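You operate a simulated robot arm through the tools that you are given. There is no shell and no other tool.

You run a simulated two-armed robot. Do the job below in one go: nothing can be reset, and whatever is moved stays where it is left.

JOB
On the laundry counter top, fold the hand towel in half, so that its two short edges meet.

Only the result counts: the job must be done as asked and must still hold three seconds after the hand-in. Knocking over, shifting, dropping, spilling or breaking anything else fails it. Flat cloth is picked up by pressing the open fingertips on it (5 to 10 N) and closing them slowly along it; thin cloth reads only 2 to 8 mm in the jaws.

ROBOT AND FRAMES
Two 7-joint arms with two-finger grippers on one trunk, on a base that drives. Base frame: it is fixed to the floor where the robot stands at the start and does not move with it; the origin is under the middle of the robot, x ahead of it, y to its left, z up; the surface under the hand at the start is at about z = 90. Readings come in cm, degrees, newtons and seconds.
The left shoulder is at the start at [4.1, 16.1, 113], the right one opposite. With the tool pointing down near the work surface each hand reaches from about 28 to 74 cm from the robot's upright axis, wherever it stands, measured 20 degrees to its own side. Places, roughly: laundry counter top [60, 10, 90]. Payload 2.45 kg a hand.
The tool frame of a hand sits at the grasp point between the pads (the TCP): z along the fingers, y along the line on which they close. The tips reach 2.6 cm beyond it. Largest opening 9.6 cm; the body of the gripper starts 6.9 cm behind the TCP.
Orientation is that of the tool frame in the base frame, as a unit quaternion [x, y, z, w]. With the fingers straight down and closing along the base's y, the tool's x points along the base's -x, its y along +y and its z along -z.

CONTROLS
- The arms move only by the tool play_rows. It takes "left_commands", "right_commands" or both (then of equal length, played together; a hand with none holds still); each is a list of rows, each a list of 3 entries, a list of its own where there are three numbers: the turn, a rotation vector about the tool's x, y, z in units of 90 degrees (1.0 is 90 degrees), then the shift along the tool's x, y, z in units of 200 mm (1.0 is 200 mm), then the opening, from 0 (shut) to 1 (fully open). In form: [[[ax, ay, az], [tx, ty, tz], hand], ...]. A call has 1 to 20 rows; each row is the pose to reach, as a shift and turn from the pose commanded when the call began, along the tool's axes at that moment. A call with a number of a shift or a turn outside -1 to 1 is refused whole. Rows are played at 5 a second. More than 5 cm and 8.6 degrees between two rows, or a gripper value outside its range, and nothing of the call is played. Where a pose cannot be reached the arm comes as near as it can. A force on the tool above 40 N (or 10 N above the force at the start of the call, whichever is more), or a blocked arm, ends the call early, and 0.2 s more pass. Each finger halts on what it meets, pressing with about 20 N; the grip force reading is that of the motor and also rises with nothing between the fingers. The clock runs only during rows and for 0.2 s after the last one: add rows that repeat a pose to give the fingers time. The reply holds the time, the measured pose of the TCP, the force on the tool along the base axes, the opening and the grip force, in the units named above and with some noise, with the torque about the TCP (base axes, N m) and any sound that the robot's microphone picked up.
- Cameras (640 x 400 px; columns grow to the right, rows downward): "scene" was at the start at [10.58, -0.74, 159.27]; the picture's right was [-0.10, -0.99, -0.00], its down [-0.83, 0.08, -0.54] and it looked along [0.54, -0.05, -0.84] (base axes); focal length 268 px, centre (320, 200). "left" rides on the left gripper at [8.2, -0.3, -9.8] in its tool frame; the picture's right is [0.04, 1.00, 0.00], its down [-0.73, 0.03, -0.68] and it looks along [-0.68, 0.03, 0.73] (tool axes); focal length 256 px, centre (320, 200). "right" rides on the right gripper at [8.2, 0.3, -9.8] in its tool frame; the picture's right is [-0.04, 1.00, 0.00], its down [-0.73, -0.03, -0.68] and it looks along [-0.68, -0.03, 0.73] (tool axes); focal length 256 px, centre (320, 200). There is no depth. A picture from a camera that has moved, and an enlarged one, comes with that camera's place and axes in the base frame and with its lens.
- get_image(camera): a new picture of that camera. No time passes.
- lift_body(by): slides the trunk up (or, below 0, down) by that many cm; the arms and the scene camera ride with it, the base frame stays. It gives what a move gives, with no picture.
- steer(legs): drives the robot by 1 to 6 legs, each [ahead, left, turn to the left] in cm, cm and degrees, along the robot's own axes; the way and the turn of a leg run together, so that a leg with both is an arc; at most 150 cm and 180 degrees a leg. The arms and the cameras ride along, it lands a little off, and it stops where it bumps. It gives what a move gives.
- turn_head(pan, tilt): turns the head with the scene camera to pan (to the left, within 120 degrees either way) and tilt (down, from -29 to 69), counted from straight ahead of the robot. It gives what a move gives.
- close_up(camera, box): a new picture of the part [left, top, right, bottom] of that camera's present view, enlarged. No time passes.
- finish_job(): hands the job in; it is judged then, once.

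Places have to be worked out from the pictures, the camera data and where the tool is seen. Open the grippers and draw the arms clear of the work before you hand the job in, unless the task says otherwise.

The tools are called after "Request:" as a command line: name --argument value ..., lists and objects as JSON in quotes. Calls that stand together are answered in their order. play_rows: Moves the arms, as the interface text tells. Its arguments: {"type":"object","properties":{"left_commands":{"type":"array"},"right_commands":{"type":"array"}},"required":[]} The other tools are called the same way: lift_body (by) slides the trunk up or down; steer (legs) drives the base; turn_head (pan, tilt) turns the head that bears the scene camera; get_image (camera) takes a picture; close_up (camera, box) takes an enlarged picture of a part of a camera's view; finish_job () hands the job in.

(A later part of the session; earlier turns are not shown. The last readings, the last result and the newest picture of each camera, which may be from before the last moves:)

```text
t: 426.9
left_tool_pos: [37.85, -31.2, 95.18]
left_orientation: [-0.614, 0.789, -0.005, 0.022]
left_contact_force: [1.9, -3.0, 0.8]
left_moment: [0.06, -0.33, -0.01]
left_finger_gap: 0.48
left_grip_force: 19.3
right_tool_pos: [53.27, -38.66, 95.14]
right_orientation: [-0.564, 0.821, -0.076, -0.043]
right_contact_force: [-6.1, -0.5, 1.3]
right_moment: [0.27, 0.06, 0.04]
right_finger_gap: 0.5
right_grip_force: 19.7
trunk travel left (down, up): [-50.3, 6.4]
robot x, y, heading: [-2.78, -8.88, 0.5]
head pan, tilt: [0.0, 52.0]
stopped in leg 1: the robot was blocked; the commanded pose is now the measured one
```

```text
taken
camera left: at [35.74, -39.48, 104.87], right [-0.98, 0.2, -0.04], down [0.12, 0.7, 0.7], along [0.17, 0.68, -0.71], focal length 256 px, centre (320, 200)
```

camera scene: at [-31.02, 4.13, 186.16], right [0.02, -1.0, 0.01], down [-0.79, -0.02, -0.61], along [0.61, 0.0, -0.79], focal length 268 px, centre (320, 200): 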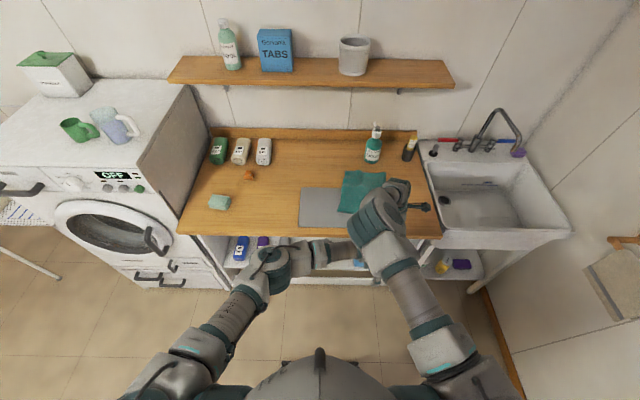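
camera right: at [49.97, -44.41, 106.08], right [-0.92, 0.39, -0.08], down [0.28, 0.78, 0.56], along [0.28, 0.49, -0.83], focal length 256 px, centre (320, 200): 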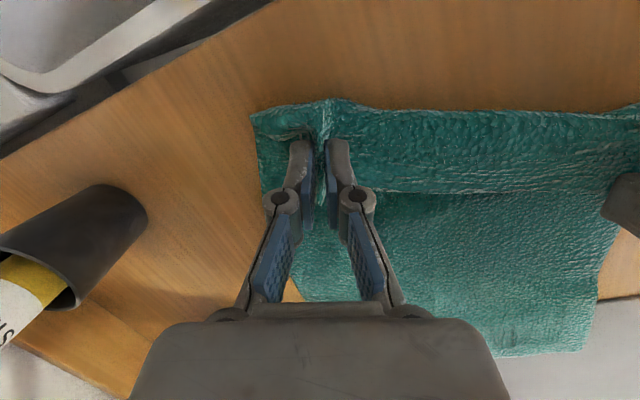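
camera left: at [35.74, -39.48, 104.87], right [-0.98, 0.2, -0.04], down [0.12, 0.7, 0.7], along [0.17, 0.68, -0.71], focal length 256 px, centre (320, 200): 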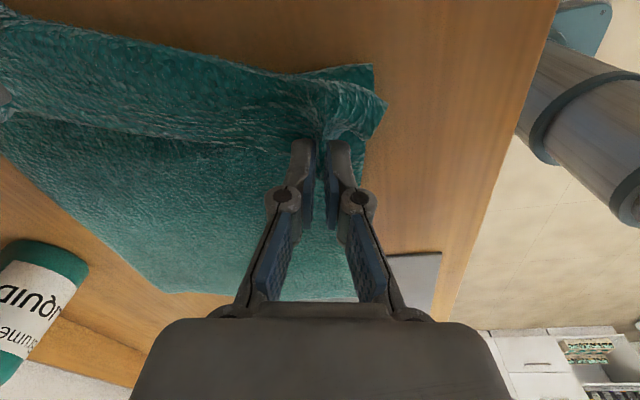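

The left wrist and right elbow are touching at this trunk height. I raise the trunk 6 cm and lower both hands by the same amount with the arms, which opens the gap, and restore the hands' spacing.

Request:
lift_body --by 6

Request:
play_rows --left_commands '[[[0, 0, 0], [0, -0.02, 0.04], 0], [[0, 0, 0], [0, -0.04, 0.09], 0], [[0, 0, 0], [0, -0.06, 0.15], 0], [[0, 0, 0], [0, -0.08, 0.21], 0], [[0, 0, 0], [0, -0.1, 0.27], 0], [[0, 0, 0], [0, -0.1, 0.29], 0], [[0, 0, 0], [0, -0.1, 0.29], 0], [[0, 0, 0], [0, -0.1, 0.29], 0]]' --right_commands '[[[0, 0, 0], [-0.03, -0.03, 0.04], 0], [[0, 0, 0], [-0.07, -0.06, 0.09], 0], [[0, 0, 0], [-0.11, -0.09, 0.15], 0], [[0, 0, 0], [-0.15, -0.12, 0.2], 0], [[0, 0, 0], [-0.18, -0.14, 0.25], 0], [[0, 0, 0], [-0.186, -0.15, 0.285], 0], [[0, 0, 0], [-0.186, -0.15, 0.285], 0], [[0, 0, 0], [-0.186, -0.15, 0.285], 0]]'

Request:
get_image --camera "right"

Request:
get_image --camera "left"

```text
t: 427.4
left_tool_pos: [38.07, -19.99, 100.39]
left_orientation: [-0.619, 0.784, -0.044, -0.005]
left_contact_force: [7.7, -3.6, -1.3]
left_moment: [-0.08, -0.01, 0.02]
left_finger_gap: 0.48
left_grip_force: 19.9
right_tool_pos: [52.9, -29.06, 100.9]
right_orientation: [-0.549, 0.825, -0.113, -0.07]
right_contact_force: [-5.4, 6.3, -0.9]
right_moment: [-0.19, 0.24, 0.04]
right_finger_gap: 0.48
right_grip_force: 19.4
trunk travel left (down, up): [-53.1, 3.5]
robot x, y, heading: [-3.07, -6.63, 0.5]
head pan, tilt: [0.0, 52.0]
stopped: the arm was blocked; the commanded pose is now the measured one
```

```text
t: 429.2
left_tool_pos: [40.74, -22.29, 94.13]
left_orientation: [-0.62, 0.784, -0.037, -0.001]
left_contact_force: [20.1, -5.0, -0.6]
left_moment: [-0.27, -0.34, 0.12]
left_finger_gap: 0.72
left_grip_force: 19.7
right_tool_pos: [57.44, -29.27, 94.21]
right_orientation: [-0.554, 0.823, -0.108, -0.065]
right_contact_force: [-18.7, 8.9, -0.2]
right_moment: [0.1, 0.6, 0.07]
right_finger_gap: 0.59
right_grip_force: 20.2
trunk travel left (down, up): [-53.1, 3.5]
robot x, y, heading: [-3.31, -6.97, 0.4]
head pan, tilt: [0.0, 52.0]
```

```text
taken
camera right: at [54.05, -33.97, 105.55], right [-0.91, 0.4, -0.11], down [0.3, 0.82, 0.5], along [0.29, 0.42, -0.86], focal length 256 px, centre (320, 200)
```

right: 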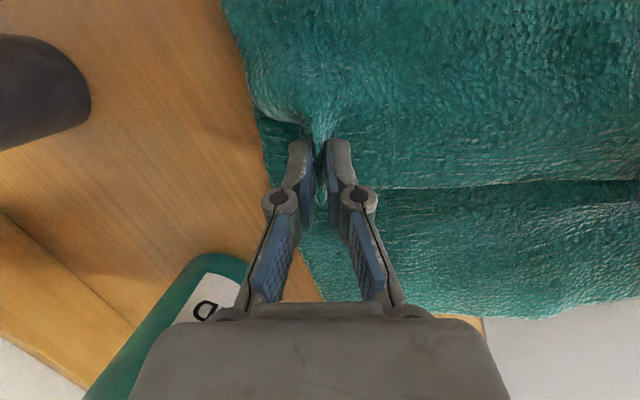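

```text
taken
camera left: at [38.75, -29.67, 104.3], right [-0.98, 0.19, -0.05], down [0.11, 0.76, 0.64], along [0.16, 0.62, -0.77], focal length 256 px, centre (320, 200)
```

left: 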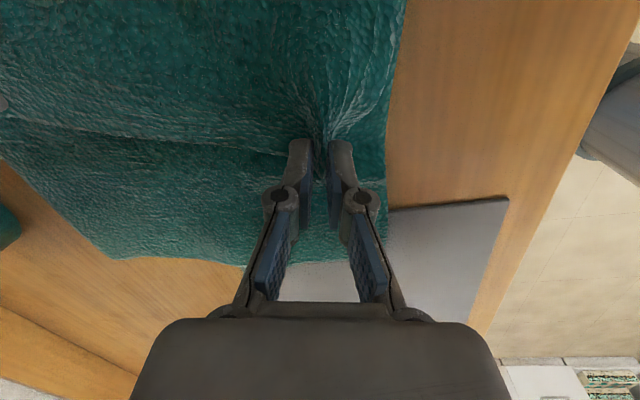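

After the jolt the hands are at y≈-22 and -29 with the cloth too taut between them. I relax the spacing and continue left gently.

Request:
play_rows --right_commands '[[[0, 0, 0], [-0.03, 0.015, 0], 0], [[0, 0, 0], [-0.06, 0.03, 0], 0], [[0, 0, 0], [-0.09, 0.04, 0], 0], [[0, 0, 0], [-0.11, 0.045, 0], 0], [[0, 0, 0], [-0.11, 0.045, 0], 0], [[0, 0, 0], [-0.11, 0.045, 0], 0], [[0, 0, 0], [-0.11, 0.045, 0], 0], [[0, 0, 0], [-0.11, 0.045, 0], 0], [[0, 0, 0], [-0.11, 0.045, 0], 0], [[0, 0, 0], [-0.11, 0.045, 0], 0]]'

Request:
get_image --camera "scene"

```text
t: 431.4
left_tool_pos: [40.4, -24.09, 94.0]
left_orientation: [-0.618, 0.785, -0.033, 0.003]
left_contact_force: [16.2, -2.8, -0.7]
left_moment: [-0.08, -0.35, 0.1]
left_finger_gap: 0.56
left_grip_force: 20.6
right_tool_pos: [57.37, -28.96, 93.47]
right_orientation: [-0.551, 0.826, -0.102, -0.062]
right_contact_force: [-15.7, 4.6, 2.6]
right_moment: [0.13, 0.46, 0.08]
right_finger_gap: 0.55
right_grip_force: 20.0
trunk travel left (down, up): [-53.1, 3.5]
robot x, y, heading: [-2.89, -7.52, 0.2]
head pan, tilt: [0.0, 52.0]
```

```text
taken
camera scene: at [3.43, -4.0, 182.98], right [0.01, -1.0, 0.02], down [-0.79, -0.02, -0.61], along [0.61, -0.01, -0.79], focal length 268 px, centre (320, 200)
```

scene: 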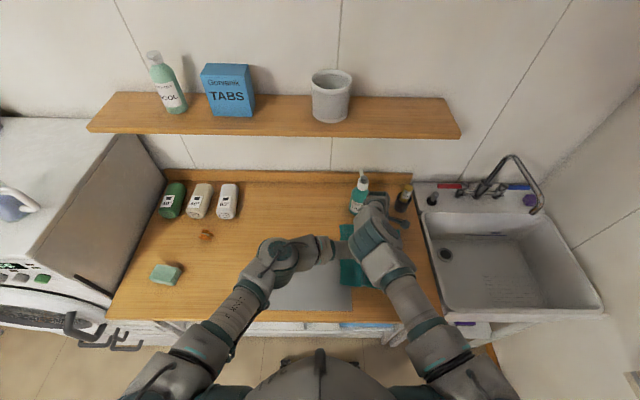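

The spacing is still 1 cm too wide. I close it and continue left at low height.

Request:
play_rows --left_commands '[[[0, 0, 0], [0, -0.01, 0], 0], [[0, 0, 0], [0, -0.02, 0], 0], [[0, 0, 0], [0, -0.02, 0], 0]]' --right_commands '[[[0, 0, 0], [0, 0.02, -0.01], 0], [[0, 0, 0], [0, 0.045, -0.03], 0], [[0, 0, 0], [0, 0.045, -0.03], 0]]'

Request:
steer --legs '[[0, 2, 0], [0, 2.5, 0], [0, 2.5, 0], [0, 2, 0]]'

Request:
get_image --camera "right"

Request:
get_image --camera "left"

```text
t: 432.2
left_tool_pos: [40.6, -22.69, 94.32]
left_orientation: [-0.618, 0.785, -0.037, -0.001]
left_contact_force: [0.4, 1.0, 0.1]
left_moment: [-0.08, 0.06, 0.01]
left_finger_gap: 0.47
left_grip_force: 19.8
right_tool_pos: [56.56, -26.69, 94.32]
right_orientation: [-0.554, 0.823, -0.108, -0.063]
right_contact_force: [-1.0, 1.7, 0.1]
right_moment: [-0.12, 0.0, 0.01]
right_finger_gap: 0.47
right_grip_force: 20.5
trunk travel left (down, up): [-53.1, 3.5]
robot x, y, heading: [-3.21, -6.88, 0.5]
head pan, tilt: [0.0, 52.0]
```

```text
t: 434.2
left_tool_pos: [40.57, -15.39, 94.05]
left_orientation: [-0.618, 0.786, -0.032, 0.004]
left_contact_force: [2.9, 2.4, 4.7]
left_moment: [0.0, -0.01, 0.0]
left_finger_gap: 0.43
left_grip_force: 20.3
right_tool_pos: [56.44, -19.78, 93.98]
right_orientation: [-0.552, 0.825, -0.103, -0.062]
right_contact_force: [-1.7, 0.0, 0.7]
right_moment: [-0.03, 0.05, 0.0]
right_finger_gap: 0.48
right_grip_force: 19.7
trunk travel left (down, up): [-53.1, 3.5]
robot x, y, heading: [-3.03, 1.35, 0.6]
head pan, tilt: [0.0, 52.0]
```

```text
taken
camera right: at [52.97, -24.65, 105.22], right [-0.91, 0.41, -0.11], down [0.3, 0.81, 0.51], along [0.29, 0.43, -0.85], focal length 256 px, centre (320, 200)
```

right: 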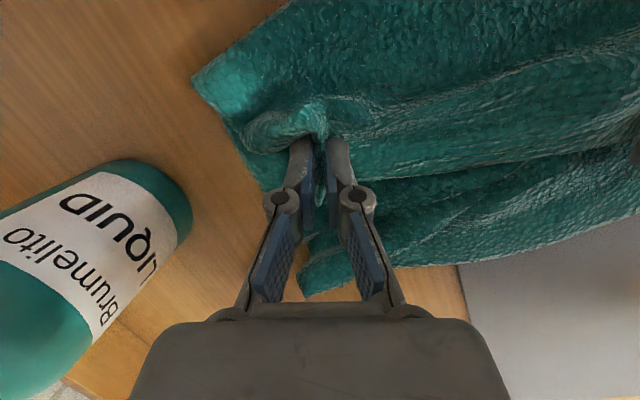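

```text
taken
camera left: at [38.49, -23.04, 104.17], right [-0.98, 0.2, -0.05], down [0.11, 0.75, 0.65], along [0.17, 0.63, -0.76], focal length 256 px, centre (320, 200)
```

left: 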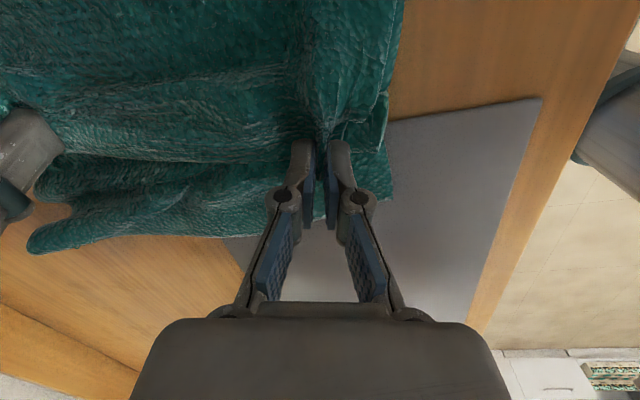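

The fingers are now rubbing and wrinkling the lower layer as they pass. I lift the hem and look at the lower layer.

Request:
lift_body --by 3

Request:
play_rows --left_commands '[[[0, 0, 0], [0, 0, -0.05], 0], [[0, 0, 0], [0, 0, -0.1], 0], [[0, 0, 0], [0, 0, -0.1], 0]]' --right_commands '[[[0, 0, 0], [0, 0, -0.05], 0], [[0, 0, 0], [0, 0, -0.1], 0], [[0, 0, 0], [0, 0, -0.1], 0]]'

Request:
steer --legs '[[0, -3, 0], [0, -3.5, 0], [0, -3.5, 0], [0, -3, 0]]'

Request:
get_image --camera "left"

Request:
get_image --camera "right"

```text
t: 435.0
left_tool_pos: [40.46, -14.46, 97.34]
left_orientation: [-0.618, 0.785, -0.034, 0.006]
left_contact_force: [1.7, 0.2, -0.9]
left_moment: [0.05, 0.16, -0.03]
left_finger_gap: 0.45
left_grip_force: 20.0
right_tool_pos: [56.26, -18.53, 97.2]
right_orientation: [-0.553, 0.824, -0.105, -0.06]
right_contact_force: [-0.1, 0.0, -0.6]
right_moment: [-0.07, 0.0, -0.01]
right_finger_gap: 0.45
right_grip_force: 19.9
trunk travel left (down, up): [-56.1, 0.5]
robot x, y, heading: [-2.91, 1.79, 0.4]
head pan, tilt: [0.0, 52.0]
```

```text
t: 435.8
left_tool_pos: [40.41, -15.65, 99.11]
left_orientation: [-0.618, 0.785, -0.029, 0.007]
left_contact_force: [1.1, 0.7, 0.7]
left_moment: [0.01, 0.1, 0.0]
left_finger_gap: 0.47
left_grip_force: 20.1
right_tool_pos: [56.23, -19.44, 99.07]
right_orientation: [-0.554, 0.824, -0.101, -0.057]
right_contact_force: [-1.0, 0.5, -0.7]
right_moment: [-0.05, 0.02, 0.02]
right_finger_gap: 0.46
right_grip_force: 19.8
trunk travel left (down, up): [-56.1, 0.5]
robot x, y, heading: [-3.16, 1.47, 0.5]
head pan, tilt: [0.0, 52.0]
```

```text
t: 438.0
left_tool_pos: [40.3, -27.01, 99.44]
left_orientation: [-0.618, 0.785, -0.036, 0.003]
left_contact_force: [1.0, 1.0, -0.5]
left_moment: [-0.11, 0.1, -0.03]
left_finger_gap: 0.43
left_grip_force: 20.6
right_tool_pos: [56.22, -30.72, 99.3]
right_orientation: [-0.555, 0.823, -0.107, -0.06]
right_contact_force: [0.4, 0.7, 0.0]
right_moment: [-0.1, 0.04, 0.0]
right_finger_gap: 0.45
right_grip_force: 20.3
trunk travel left (down, up): [-56.1, 0.5]
robot x, y, heading: [-3.05, -10.84, 0.4]
head pan, tilt: [0.0, 52.0]
```

```text
taken
camera left: at [38.15, -34.57, 109.48], right [-0.98, 0.19, -0.06], down [0.11, 0.75, 0.65], along [0.17, 0.63, -0.76], focal length 256 px, centre (320, 200)
```

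left: 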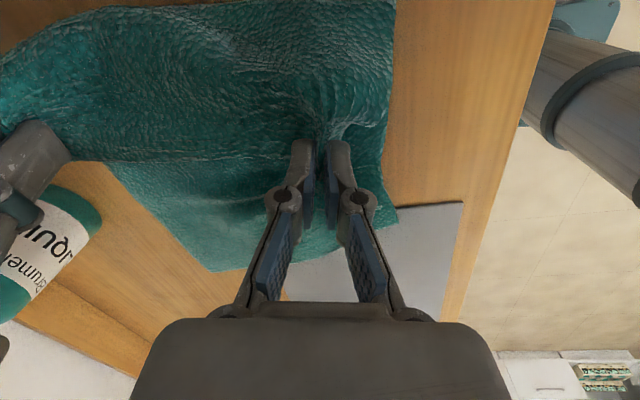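

```text
taken
camera right: at [52.73, -35.53, 110.61], right [-0.91, 0.4, -0.12], down [0.29, 0.81, 0.5], along [0.3, 0.42, -0.86], focal length 256 px, centre (320, 200)
```

right: 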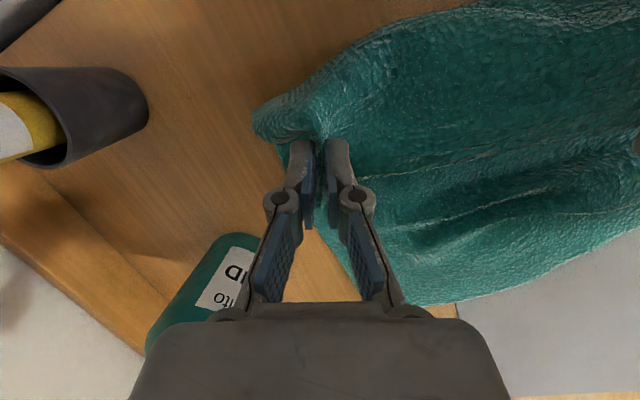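

The lower layer seems to have shifted at its near corner. I look from the head camera.

Request:
turn_head --pan 0 --tilt 66

Request:
get_image --camera "scene"

Request:
close_up --camera "scene" --box '[240, 90, 480, 240]'

```text
t: 438.7
left_tool_pos: [40.13, -27.81, 99.33]
left_orientation: [-0.619, 0.785, -0.03, 0.01]
left_contact_force: [1.5, 1.1, -0.5]
left_moment: [-0.01, 0.15, 0.02]
left_finger_gap: 0.46
left_grip_force: 19.7
right_tool_pos: [55.99, -31.57, 99.23]
right_orientation: [-0.555, 0.824, -0.102, -0.056]
right_contact_force: [-0.6, 0.7, 0.0]
right_moment: [-0.07, -0.04, -0.03]
right_finger_gap: 0.47
right_grip_force: 19.4
trunk travel left (down, up): [-56.1, 0.5]
robot x, y, heading: [-3.21, -11.01, 0.4]
head pan, tilt: [0.0, 66.0]
```

```text
taken
camera scene: at [1.88, -10.19, 184.37], right [0.01, -1.0, 0.0], down [-0.92, -0.01, -0.4], along [0.4, 0.0, -0.92], focal length 268 px, centre (320, 200)
```

scene: 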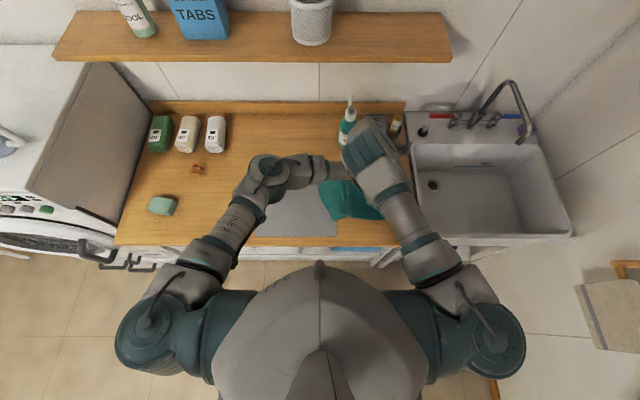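

```text
2.67 times, centred on (360, 165) of scene
camera zoom: at [1.88, -10.19, 184.37], right [0.01, -1.0, 0.0], down [-0.92, -0.01, -0.4], along [0.4, 0.0, -0.92], focal length 715 px, centre (213, 293)
```

zoom: 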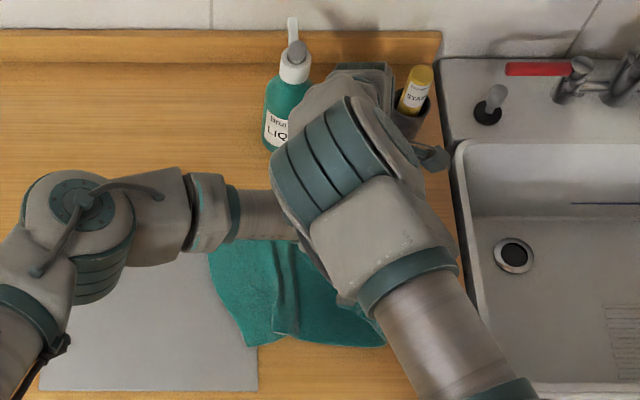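

The near-left corner of the lower layer was dragged right (now (35,-14.7)), while the far one is at (59,-9). I can still make the short edges meet by matching the hem to this slanted edge: the left hand must end about 2.5 cm further right than the right hand. I rearrange the hands accordingly.

Request:
play_rows --left_commands '[[[0, 0.03, -0.03], [0.06, 0, 0], 0], [[0, 0.06, -0.07], [0.12, 0, 0], 0], [[0, 0.1, -0.11], [0.18, 0, 0], 0], [[0, 0.13, -0.15], [0.24, 0.01, 0], 0], [[0, 0.13, -0.18], [0.29, 0.02, 0], 0], [[0, 0.13, -0.2], [0.32, 0.02, 0], 0], [[0, 0.13, -0.2], [0.32, 0.02, 0], 0]]' --right_commands '[[[0, 0, -0.03], [0, 0, 0], 0], [[0, 0, -0.07], [0, 0, 0], 0], [[0, 0, -0.11], [0, 0, 0], 0], [[0, 0, -0.15], [0, 0, 0], 0], [[0, 0, -0.18], [0, 0, 0], 0], [[0, 0, -0.2], [0, 0, 0], 0], [[0, 0, -0.2], [0, 0, 0], 0]]'

Request:
get_image --camera "left"

Request:
get_image --camera "right"

```text
t: 440.3
left_tool_pos: [38.13, -38.24, 98.5]
left_orientation: [0.728, -0.677, 0.085, 0.064]
left_contact_force: [18.7, 3.3, -0.5]
left_moment: [0.24, -0.6, 0.3]
left_finger_gap: 0.69
left_grip_force: 20.6
right_tool_pos: [55.92, -35.92, 98.49]
right_orientation: [-0.677, 0.729, -0.08, -0.062]
right_contact_force: [-18.7, -5.4, 0.9]
right_moment: [0.0, 0.56, 0.03]
right_finger_gap: 0.56
right_grip_force: 19.8
trunk travel left (down, up): [-56.1, 0.5]
robot x, y, heading: [-3.06, -11.55, 0.3]
head pan, tilt: [0.0, 66.0]
```

```text
taken
camera left: at [38.7, -44.17, 109.87], right [-0.99, -0.11, -0.01], down [-0.1, 0.85, 0.51], along [-0.05, 0.51, -0.86], focal length 256 px, centre (320, 200)
```

left: 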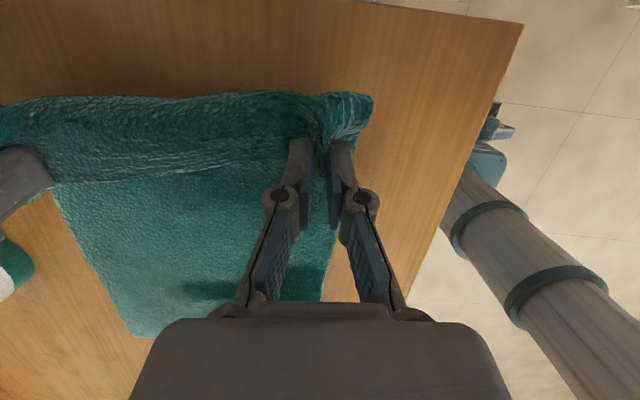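

```text
taken
camera right: at [54.84, -41.84, 109.59], right [-0.99, 0.11, -0.04], down [0.07, 0.85, 0.52], along [0.09, 0.51, -0.85], focal length 256 px, centre (320, 200)
```

right: 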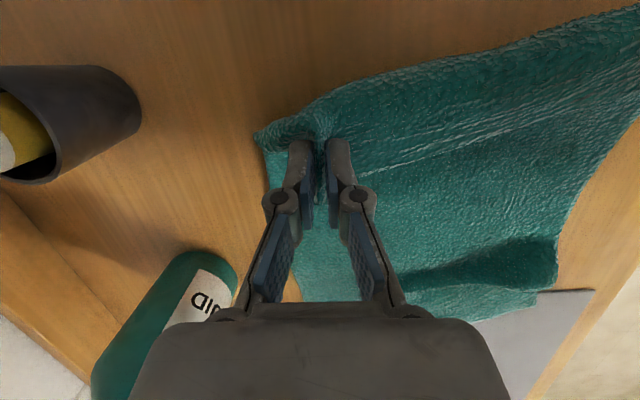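

The near-left part of the lower layer is bunched up, so the clean way is to unfold completely, straighten the towel, and fold afresh with what I've learned. I first bring the hem fully over to the right side and set it down.

Request:
play_rows --left_commands '[[[0, 0, 0], [0, -0.02, 0], 0], [[0, 0, 0], [0, -0.03, 0], 0], [[0, 0, 0], [0, -0.03, 0], 0]]' --right_commands '[[[0, 0, 0], [0, 0.02, 0], 0], [[0, 0, 0], [0, 0.03, 0], 0], [[0, 0, 0], [0, 0.03, 0], 0]]'

Request:
steer --legs '[[0, -3, 0], [0, -3, 0]]'

Request:
play_rows --left_commands '[[[0, 0, 0], [0, 0, 0], 0], [[0, 0, 0], [0, 0, 0], 0], [[0, 0, 0], [0, 0, 0], 0], [[0, 0, 0], [0, 0, 0], 0], [[0, 0, 0], [0, 0, 0], 0], [[0, 0, 0], [0, 0, 0], 0], [[0, 0, 0], [0, 0, 0], 0], [[0, 0, 0], [0, 0, 0], 0]]'

Request:
get_image --camera "left"

Request:
get_image --camera "right"

```text
t: 441.1
left_tool_pos: [38.49, -36.99, 98.88]
left_orientation: [0.728, -0.677, 0.087, 0.067]
left_contact_force: [5.6, 1.3, -0.5]
left_moment: [0.11, -0.3, 0.09]
left_finger_gap: 0.46
left_grip_force: 20.0
right_tool_pos: [55.37, -34.64, 98.72]
right_orientation: [-0.676, 0.73, -0.084, -0.062]
right_contact_force: [-6.8, -2.8, 0.7]
right_moment: [-0.01, 0.18, 0.02]
right_finger_gap: 0.48
right_grip_force: 19.6
trunk travel left (down, up): [-56.1, 0.5]
robot x, y, heading: [-2.72, -11.23, 0.6]
head pan, tilt: [0.0, 66.0]
```

```text
t: 442.4
left_tool_pos: [38.77, -42.16, 99.11]
left_orientation: [0.727, -0.677, 0.088, 0.07]
left_contact_force: [3.9, 0.0, -0.2]
left_moment: [0.03, -0.15, 0.03]
left_finger_gap: 0.45
left_grip_force: 20.3
right_tool_pos: [55.41, -39.67, 98.78]
right_orientation: [-0.677, 0.728, -0.087, -0.065]
right_contact_force: [-4.9, -1.1, 0.1]
right_moment: [-0.07, 0.1, -0.02]
right_finger_gap: 0.46
right_grip_force: 20.3
trunk travel left (down, up): [-56.1, 0.5]
robot x, y, heading: [-2.81, -17.41, 0.2]
head pan, tilt: [0.0, 66.0]
```

```text
t: 444.2
left_tool_pos: [38.23, -42.38, 99.21]
left_orientation: [0.727, -0.677, 0.09, 0.07]
left_contact_force: [2.8, 0.3, -0.8]
left_moment: [0.07, -0.21, 0.0]
left_finger_gap: 0.46
left_grip_force: 19.8
right_tool_pos: [55.06, -40.56, 99.15]
right_orientation: [-0.672, 0.733, -0.087, -0.064]
right_contact_force: [-4.3, -1.3, 0.8]
right_moment: [0.09, 0.08, 0.01]
right_finger_gap: 0.45
right_grip_force: 19.8
trunk travel left (down, up): [-56.1, 0.5]
robot x, y, heading: [-2.79, -17.8, 0.3]
head pan, tilt: [0.0, 66.0]
```

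```text
taken
camera left: at [38.86, -48.23, 110.59], right [-0.99, -0.11, -0.01], down [-0.1, 0.86, 0.5], along [-0.05, 0.49, -0.87], focal length 256 px, centre (320, 200)
```

left: 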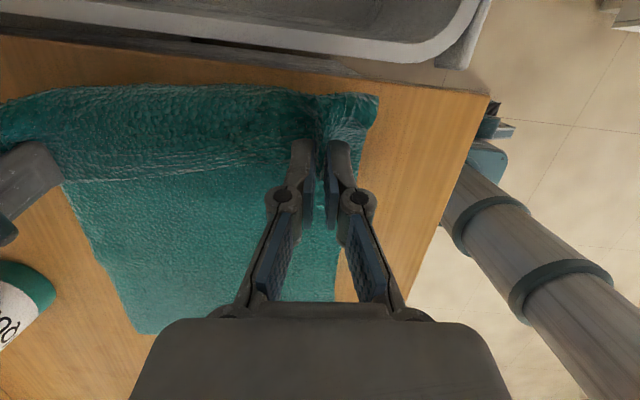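

```text
taken
camera right: at [53.87, -46.38, 110.4], right [-0.99, 0.12, -0.05], down [0.08, 0.86, 0.51], along [0.1, 0.5, -0.86], focal length 256 px, centre (320, 200)
```

right: 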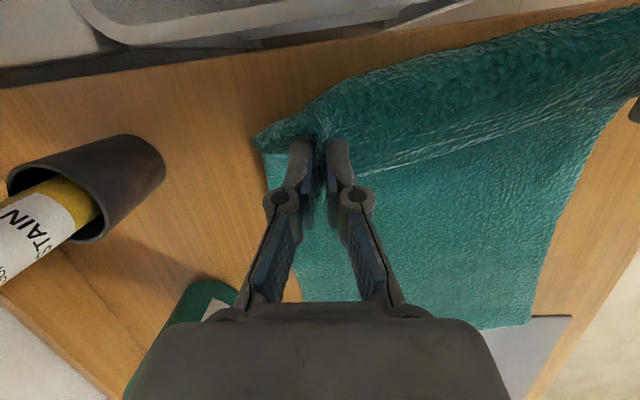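

Pulling right has straightened everything: the lower layer is flat again with its left edge straight at y≈-14.9 (x 33.7–58.5). That's a clean start, just 11 cm further right. I align the hands and carry the hem left, high enough not to rub.

Request:
play_rows --left_commands '[[[0, 0, 0], [-0.06, 0, 0], 0], [[0, 0, 0], [-0.12, 0, 0], 0], [[0, 0, 0], [-0.18, 0, 0], 0], [[0, 0, 0], [-0.18, 0, 0], 0]]'

Request:
steer --legs '[[0, 3, 0], [0, 3.5, 0], [0, 3.5, 0], [0, 3, 0]]'

Request:
lift_body --by -2

Request:
get_image --camera "left"

Request:
get_image --camera "right"

```text
t: 445.2
left_tool_pos: [38.12, -38.61, 98.52]
left_orientation: [0.727, -0.677, 0.091, 0.071]
left_contact_force: [1.3, -1.0, 0.7]
left_moment: [0.06, -0.17, 0.02]
left_finger_gap: 0.48
left_grip_force: 20.5
right_tool_pos: [55.1, -40.18, 99.11]
right_orientation: [-0.672, 0.732, -0.089, -0.066]
right_contact_force: [-2.5, -0.8, 0.0]
right_moment: [0.1, 0.07, 0.02]
right_finger_gap: 0.47
right_grip_force: 19.4
trunk travel left (down, up): [-56.1, 0.5]
robot x, y, heading: [-2.71, -17.51, 0.1]
head pan, tilt: [0.0, 66.0]
```

```text
t: 447.4
left_tool_pos: [38.12, -24.44, 98.7]
left_orientation: [0.727, -0.676, 0.095, 0.074]
left_contact_force: [2.1, -0.1, -0.6]
left_moment: [-0.04, -0.04, -0.03]
left_finger_gap: 0.44
left_grip_force: 19.7
right_tool_pos: [55.01, -25.69, 99.39]
right_orientation: [-0.675, 0.729, -0.092, -0.069]
right_contact_force: [-3.1, 0.0, -0.5]
right_moment: [0.0, 0.05, -0.03]
right_finger_gap: 0.5
right_grip_force: 19.8
trunk travel left (down, up): [-56.1, 0.5]
robot x, y, heading: [-2.92, -4.01, 0.1]
head pan, tilt: [0.0, 66.0]
```

```text
t: 448.1
left_tool_pos: [37.81, -24.34, 96.89]
left_orientation: [0.726, -0.677, 0.096, 0.073]
left_contact_force: [2.1, -0.2, 0.1]
left_moment: [-0.01, -0.03, 0.0]
left_finger_gap: 0.44
left_grip_force: 20.0
right_tool_pos: [54.76, -25.88, 97.57]
right_orientation: [-0.671, 0.732, -0.092, -0.069]
right_contact_force: [-1.6, -0.2, 0.4]
right_moment: [0.0, 0.08, -0.01]
right_finger_gap: 0.49
right_grip_force: 20.2
trunk travel left (down, up): [-54.1, 2.5]
robot x, y, heading: [-3.12, -4.16, 0.2]
head pan, tilt: [0.0, 66.0]
```

```text
taken
camera left: at [38.3, -29.96, 108.36], right [-0.99, -0.11, -0.01], down [-0.11, 0.87, 0.48], along [-0.04, 0.48, -0.88], focal length 256 px, centre (320, 200)
```

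left: 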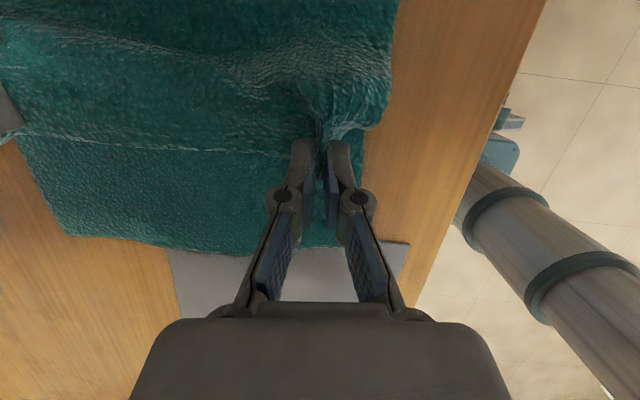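

```text
taken
camera right: at [53.51, -31.57, 108.92], right [-0.99, 0.12, -0.05], down [0.08, 0.86, 0.5], along [0.1, 0.49, -0.87], focal length 256 px, centre (320, 200)
```

right: 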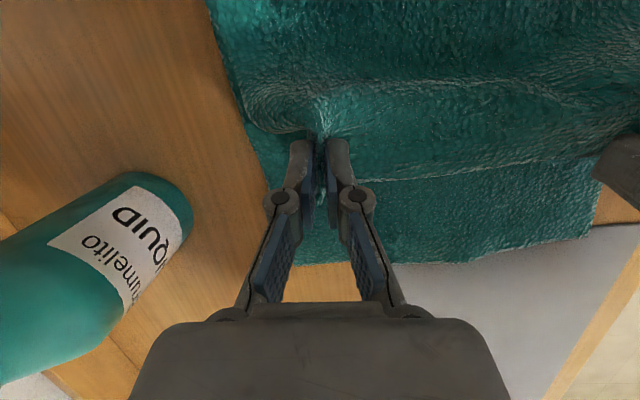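

Beautifully clean: the lower left edge is straight (FL (58.8,-14.1), mid -13.9, NL (33.5,-15.8)) and the hem trails its slack behind. I continue left, lowering near the end.

Request:
steer --legs '[[0, 2, 0], [0, 2.5, 0]]'

Request:
lift_body --by -1.3

Request:
steer --legs '[[0, 1.5, 0], [0, 1.5, 0]]'

Request:
play_rows --left_commands '[[[0, 0, 0], [0, 0, 0], 0], [[0, 0, 0], [0, 0, 0], 0], [[0, 0, 0], [0, 0, 0], 0], [[0, 0, 0], [0, 0, 0], 0], [[0, 0, 0], [0, 0, 0], 0], [[0, 0, 0], [0, 0, 0], 0], [[0, 0, 0], [0, 0, 0], 0], [[0, 0, 0], [0, 0, 0], 0]]'

Request:
get_image --camera "left"

Request:
get_image --camera "right"

```text
t: 449.3
left_tool_pos: [37.72, -20.11, 96.87]
left_orientation: [0.726, -0.677, 0.095, 0.073]
left_contact_force: [1.6, -0.2, 1.2]
left_moment: [-0.01, -0.07, -0.01]
left_finger_gap: 0.46
left_grip_force: 19.8
right_tool_pos: [54.74, -21.52, 97.49]
right_orientation: [-0.673, 0.731, -0.092, -0.069]
right_contact_force: [-1.9, 0.2, -0.3]
right_moment: [0.03, 0.03, 0.02]
right_finger_gap: 0.49
right_grip_force: 19.5
trunk travel left (down, up): [-54.1, 2.5]
robot x, y, heading: [-3.37, 0.27, 0.3]
head pan, tilt: [0.0, 66.0]
```

```text
t: 449.9
left_tool_pos: [37.46, -19.4, 95.88]
left_orientation: [0.726, -0.676, 0.099, 0.074]
left_contact_force: [2.8, 0.2, 0.7]
left_moment: [0.02, 0.0, 0.0]
left_finger_gap: 0.44
left_grip_force: 20.1
right_tool_pos: [54.44, -20.99, 96.43]
right_orientation: [-0.671, 0.732, -0.094, -0.069]
right_contact_force: [-2.6, -0.3, 1.2]
right_moment: [-0.06, 0.0, 0.0]
right_finger_gap: 0.47
right_grip_force: 20.3
trunk travel left (down, up): [-52.8, 3.8]
robot x, y, heading: [-3.27, 0.57, 0.0]
head pan, tilt: [0.0, 66.0]
```

```text
t: 451.0
left_tool_pos: [37.34, -17.16, 95.64]
left_orientation: [0.726, -0.677, 0.096, 0.072]
left_contact_force: [2.7, -0.5, 0.4]
left_moment: [0.04, -0.09, 0.02]
left_finger_gap: 0.46
left_grip_force: 19.4
right_tool_pos: [54.35, -18.44, 96.42]
right_orientation: [-0.673, 0.73, -0.094, -0.067]
right_contact_force: [-4.1, 0.5, -0.4]
right_moment: [-0.03, 0.07, 0.01]
right_finger_gap: 0.46
right_grip_force: 20.0
trunk travel left (down, up): [-52.8, 3.8]
robot x, y, heading: [-2.96, 2.8, 0.4]
head pan, tilt: [0.0, 66.0]
```

```text
t: 452.8
left_tool_pos: [37.05, -17.07, 95.94]
left_orientation: [0.726, -0.677, 0.098, 0.071]
left_contact_force: [2.9, -0.1, 0.3]
left_moment: [0.03, -0.08, 0.02]
left_finger_gap: 0.43
left_grip_force: 20.1
right_tool_pos: [54.01, -18.36, 96.7]
right_orientation: [-0.671, 0.732, -0.095, -0.067]
right_contact_force: [-3.4, 0.0, -1.1]
right_moment: [-0.03, 0.08, -0.04]
right_finger_gap: 0.48
right_grip_force: 20.2
trunk travel left (down, up): [-52.8, 3.8]
robot x, y, heading: [-2.62, 3.31, 0.2]
head pan, tilt: [0.0, 66.0]
```

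```text
taken
camera left: at [37.43, -22.6, 107.37], right [-0.99, -0.11, -0.02], down [-0.11, 0.87, 0.48], along [-0.04, 0.48, -0.88], focal length 256 px, centre (320, 200)
```

left: 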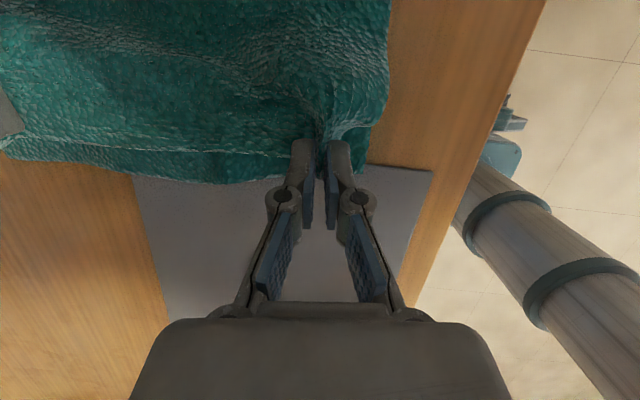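

```text
taken
camera right: at [52.76, -24.03, 108.01], right [-0.99, 0.12, -0.06], down [0.07, 0.86, 0.5], along [0.11, 0.49, -0.87], focal length 256 px, centre (320, 200)
```

right: 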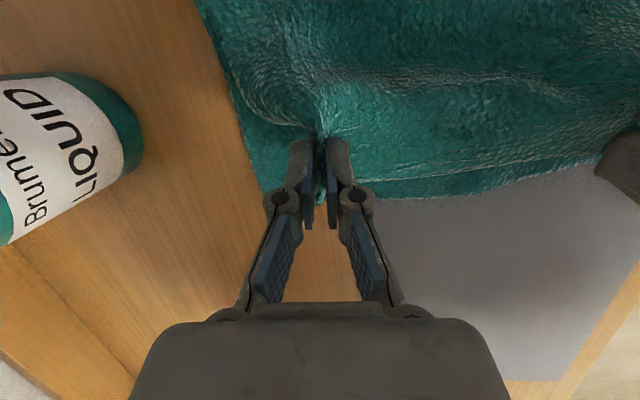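

The hem is now 2–3 cm short of the lower edge, perfectly parallel. I lower slightly and do the last 2.2 cm, with the right hand 0.6 cm more.

Request:
lift_body --by -1.2

Request:
steer --legs '[[0, 1, 0], [0, 1.2, 0]]'

Request:
play_rows --left_commands '[[[0, 0, 0], [0, 0, 0], 0], [[0, 0, 0], [0, 0, 0], 0], [[0, 0, 0], [0, 0, 0], 0], [[0, 0, 0], [0, 0, 0], 0], [[0, 0, 0], [0, 0, 0], 0], [[0, 0, 0], [0, 0, 0], 0], [[0, 0, 0], [0, 0, 0], 0], [[0, 0, 0], [0, 0, 0], 0], [[0, 0, 0], [0, 0, 0], 0], [[0, 0, 0], [0, 0, 0], 0]]' --right_commands '[[[0, 0, 0], [-0.01, 0, 0.01], 0], [[0, 0, 0], [-0.02, 0, 0.02], 0], [[0, 0, 0], [-0.035, 0, 0.03], 0], [[0, 0, 0], [-0.035, 0, 0.03], 0], [[0, 0, 0], [-0.035, 0, 0.03], 0], [[0, 0, 0], [-0.035, 0, 0.03], 0], [[0, 0, 0], [-0.035, 0, 0.03], 0], [[0, 0, 0], [-0.035, 0, 0.03], 0], [[0, 0, 0], [-0.035, 0, 0.03], 0], [[0, 0, 0], [-0.035, 0, 0.03], 0]]'

Request:
get_image --camera "left"

Request:
get_image --camera "right"

```text
t: 453.4
left_tool_pos: [37.14, -17.28, 94.56]
left_orientation: [0.726, -0.677, 0.096, 0.069]
left_contact_force: [2.9, -0.5, -0.3]
left_moment: [-0.01, -0.06, -0.05]
left_finger_gap: 0.44
left_grip_force: 20.3
right_tool_pos: [54.11, -19.03, 95.27]
right_orientation: [-0.67, 0.734, -0.093, -0.066]
right_contact_force: [-2.8, -0.1, -0.3]
right_moment: [-0.01, 0.07, 0.05]
right_finger_gap: 0.47
right_grip_force: 20.0
trunk travel left (down, up): [-51.6, 5.0]
robot x, y, heading: [-2.82, 3.31, 0.3]
head pan, tilt: [0.0, 66.0]
```

```text
t: 454.5
left_tool_pos: [37.0, -15.12, 94.61]
left_orientation: [0.726, -0.677, 0.098, 0.07]
left_contact_force: [3.2, -0.5, 0.7]
left_moment: [-0.03, -0.05, 0.0]
left_finger_gap: 0.42
left_grip_force: 19.3
right_tool_pos: [54.06, -16.42, 95.46]
right_orientation: [-0.672, 0.731, -0.094, -0.066]
right_contact_force: [-2.6, 0.7, 0.2]
right_moment: [-0.01, 0.09, 0.01]
right_finger_gap: 0.48
right_grip_force: 20.1
trunk travel left (down, up): [-51.6, 5.0]
robot x, y, heading: [-2.9, 5.02, 0.3]
head pan, tilt: [0.0, 66.0]
```

```text
t: 456.7
left_tool_pos: [36.79, -15.31, 94.73]
left_orientation: [0.726, -0.677, 0.099, 0.068]
left_contact_force: [3.5, -0.3, 0.5]
left_moment: [0.02, -0.09, 0.0]
left_finger_gap: 0.44
left_grip_force: 20.7
right_tool_pos: [53.75, -16.9, 95.44]
right_orientation: [-0.67, 0.734, -0.094, -0.064]
right_contact_force: [-3.3, 0.3, -0.3]
right_moment: [-0.03, 0.1, 0.03]
right_finger_gap: 0.5
right_grip_force: 19.6
right hand out of reach, approached as far as the arm can: row 2, 3, 4, 5, 6, 7, 8, 9, 10
trunk travel left (down, up): [-51.6, 5.0]
robot x, y, heading: [-3.2, 5.52, 0.4]
head pan, tilt: [0.0, 66.0]
```

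```text
taken
camera left: at [37.11, -20.92, 106.2], right [-0.99, -0.11, -0.02], down [-0.11, 0.87, 0.49], along [-0.03, 0.49, -0.87], focal length 256 px, centre (320, 200)
```

left: 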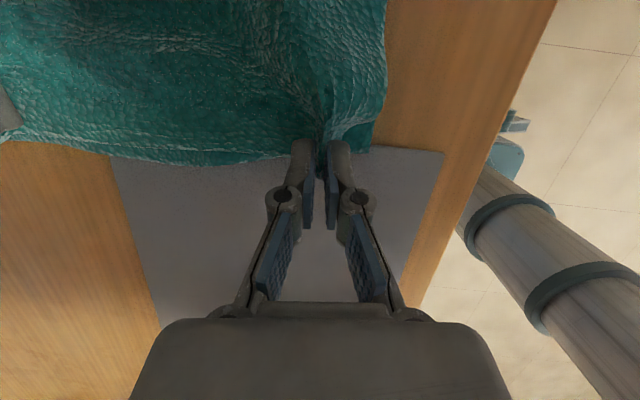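

```text
taken
camera right: at [52.41, -22.57, 106.84], right [-0.99, 0.12, -0.06], down [0.08, 0.86, 0.5], along [0.11, 0.49, -0.86], focal length 256 px, centre (320, 200)
```

right: 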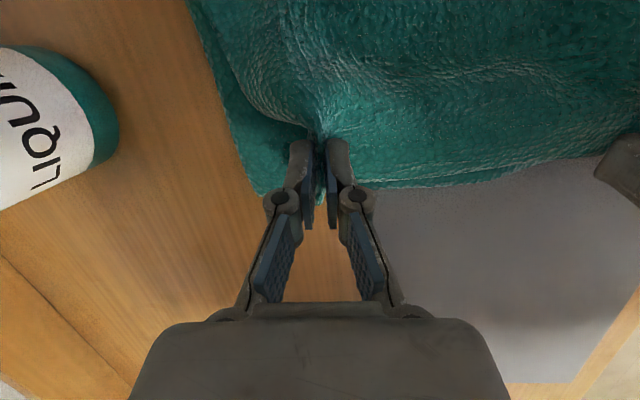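

Very close: near side within 0.2 cm, far side about 1.3 cm short. I move the base 1.2 cm left while holding the left hand back by 1 cm, then lower.

Request:
steer --legs '[[0, 1.3, 0]]'

Request:
play_rows --left_commands '[[[0, 0, 0], [0.02, 0, 0], 0], [[0, 0, 0], [0.04, 0, 0.01], 0], [[0, 0, 0], [0.05, 0, 0.02], 0], [[0, 0, 0], [0.05, 0, 0.03], 0], [[0, 0, 0], [0.05, 0, 0.03], 0], [[0, 0, 0], [0.05, 0, 0.03], 0], [[0, 0, 0], [0.05, 0, 0.03], 0], [[0, 0, 0], [0.05, 0, 0.03], 0]]' --right_commands '[[[0, 0, 0], [0, 0, 0.01], 0], [[0, 0, 0], [0, 0, 0.03], 0], [[0, 0, 0], [0, 0, 0.05], 0], [[0, 0, 0], [0, 0, 0.06], 0], [[0, 0, 0], [0, 0, 0.07], 0], [[0, 0, 0], [0, 0, 0.07], 0], [[0, 0, 0], [0, 0, 0.07], 0], [[0, 0, 0], [0, 0, 0.07], 0]]'

Request:
get_image --camera "left"

Request:
get_image --camera "right"

```text
t: 457.5
left_tool_pos: [36.79, -13.46, 94.74]
left_orientation: [0.726, -0.677, 0.1, 0.07]
left_contact_force: [4.1, -0.6, 0.5]
left_moment: [0.0, -0.08, 0.04]
left_finger_gap: 0.43
left_grip_force: 20.4
right_tool_pos: [53.77, -14.77, 95.6]
right_orientation: [-0.672, 0.732, -0.096, -0.066]
right_contact_force: [-3.7, 0.6, -0.6]
right_moment: [-0.05, 0.1, 0.0]
right_finger_gap: 0.47
right_grip_force: 20.8
trunk travel left (down, up): [-51.6, 5.0]
robot x, y, heading: [-2.85, 6.77, 0.3]
head pan, tilt: [0.0, 66.0]
```

```text
t: 459.3
left_tool_pos: [36.65, -14.84, 94.5]
left_orientation: [0.726, -0.677, 0.101, 0.067]
left_contact_force: [4.1, 1.2, 0.6]
left_moment: [-0.02, -0.1, -0.01]
left_finger_gap: 0.47
left_grip_force: 20.5
right_tool_pos: [53.54, -15.3, 95.78]
right_orientation: [-0.67, 0.733, -0.097, -0.064]
right_contact_force: [-3.7, 1.4, -0.2]
right_moment: [-0.02, 0.06, 0.01]
right_finger_gap: 0.46
right_grip_force: 20.0
right hand out of reach, approached as far as the arm can: row 2, 3, 4, 5, 6, 7, 8
trunk travel left (down, up): [-51.6, 5.0]
robot x, y, heading: [-3.23, 6.63, 0.3]
head pan, tilt: [0.0, 66.0]
```

```text
taken
camera left: at [36.87, -20.49, 106.02], right [-0.99, -0.11, -0.03], down [-0.11, 0.87, 0.48], along [-0.03, 0.48, -0.87], focal length 256 px, centre (320, 200)
```

left: 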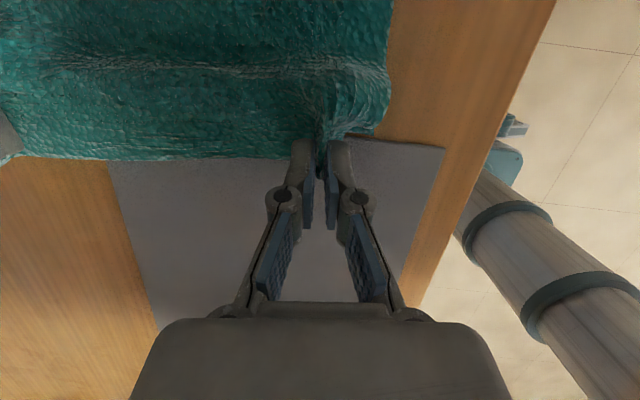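

```text
taken
camera right: at [52.16, -20.94, 107.19], right [-0.99, 0.12, -0.07], down [0.07, 0.86, 0.5], along [0.12, 0.49, -0.87], focal length 256 px, centre (320, 200)
```

right: 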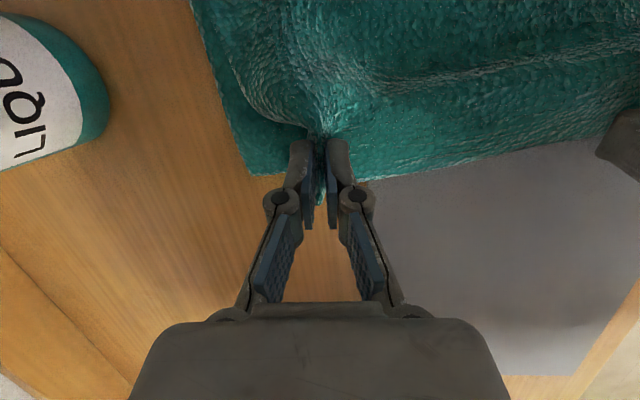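

Aligned: the lower edge has vanished exactly under the hem. I shift both hands 1 cm in +x to match the corners, lower with the trunk, and then release.

Request:
play_rows --left_commands '[[[0, 0, 0], [0, -0.02, -0.02], 0], [[0, 0, 0], [0, -0.04, -0.03], 0], [[0, 0, 0], [0, -0.05, -0.03], 0], [[0, 0, 0], [0, -0.05, -0.03], 0]]' --right_commands '[[[0, 0, 0], [0, -0.02, 0.01], 0], [[0, 0, 0], [0, -0.045, 0.02], 0], [[0, 0, 0], [0, -0.06, 0.03], 0], [[0, 0, 0], [0, -0.06, 0.04], 0]]'

Request:
lift_body --by -1.5

Request:
play_rows --left_commands '[[[0, 0, 0], [0, 0, 0], 0], [[0, 0, 0], [0, 0, 0], 0], [[0, 0, 0], [0, 0, 0], 0], [[0, 0, 0], [0, 0, 0], 0], [[0, 0, 0], [0, 0, 0], 0], [[0, 0, 0], [0, 0, 0], 0]]'

Request:
get_image --camera "left"

Request:
get_image --camera "right"

```text
t: 460.3
left_tool_pos: [37.73, -14.63, 95.14]
left_orientation: [0.727, -0.676, 0.1, 0.066]
left_contact_force: [10.1, -0.1, -0.4]
left_moment: [0.01, -0.23, 0.09]
left_finger_gap: 0.49
left_grip_force: 19.8
right_tool_pos: [55.16, -15.73, 94.65]
right_orientation: [-0.672, 0.732, -0.091, -0.064]
right_contact_force: [-10.7, -0.5, 0.5]
right_moment: [0.01, 0.28, 0.03]
right_finger_gap: 0.49
right_grip_force: 19.5
right hand out of reach, approached as far as the arm can: row 1, 2, 3, 4
trunk travel left (down, up): [-51.6, 5.0]
robot x, y, heading: [-2.9, 6.76, 0.4]
head pan, tilt: [0.0, 66.0]
```

```text
t: 460.9
left_tool_pos: [37.42, -14.87, 93.73]
left_orientation: [0.726, -0.677, 0.1, 0.066]
left_contact_force: [13.5, -0.3, 0.0]
left_moment: [0.0, -0.33, 0.1]
left_finger_gap: 0.5
left_grip_force: 19.7
right_tool_pos: [55.08, -16.18, 93.38]
right_orientation: [-0.672, 0.732, -0.095, -0.062]
right_contact_force: [-14.3, -1.9, 9.1]
right_moment: [-0.02, 0.44, 0.03]
right_finger_gap: 0.51
right_grip_force: 19.9
trunk travel left (down, up): [-50.1, 6.5]
robot x, y, heading: [-3.05, 6.62, 0.5]
head pan, tilt: [0.0, 66.0]
```

```text
t: 462.3
left_tool_pos: [37.4, -15.04, 93.79]
left_orientation: [0.726, -0.677, 0.099, 0.065]
left_contact_force: [15.1, 0.7, 1.7]
left_moment: [0.01, -0.4, 0.18]
left_finger_gap: 0.56
left_grip_force: 19.9
right_tool_pos: [55.16, -16.22, 93.3]
right_orientation: [-0.673, 0.731, -0.095, -0.062]
right_contact_force: [-17.1, -1.1, 11.6]
right_moment: [0.04, 0.59, 0.09]
right_finger_gap: 0.51
right_grip_force: 19.9
trunk travel left (down, up): [-50.1, 6.5]
robot x, y, heading: [-3.07, 6.8, 0.1]
head pan, tilt: [0.0, 66.0]
```

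```text
taken
camera left: at [37.74, -20.67, 105.13], right [-0.99, -0.11, -0.03], down [-0.11, 0.87, 0.49], along [-0.03, 0.49, -0.87], focal length 256 px, centre (320, 200)
```

left: 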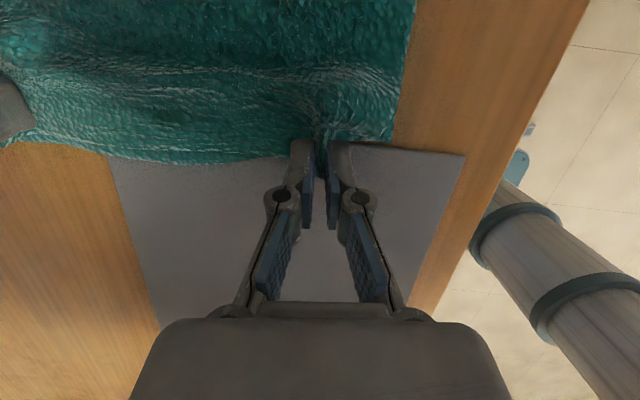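

```text
taken
camera right: at [53.79, -21.88, 104.63], right [-0.99, 0.12, -0.06], down [0.07, 0.86, 0.5], along [0.11, 0.49, -0.86], focal length 256 px, centre (320, 200)
```

right: 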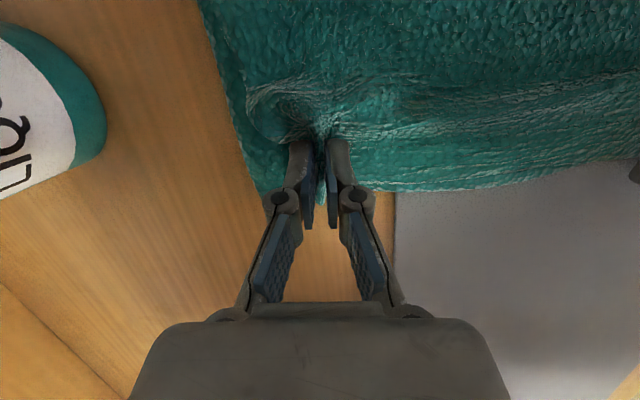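

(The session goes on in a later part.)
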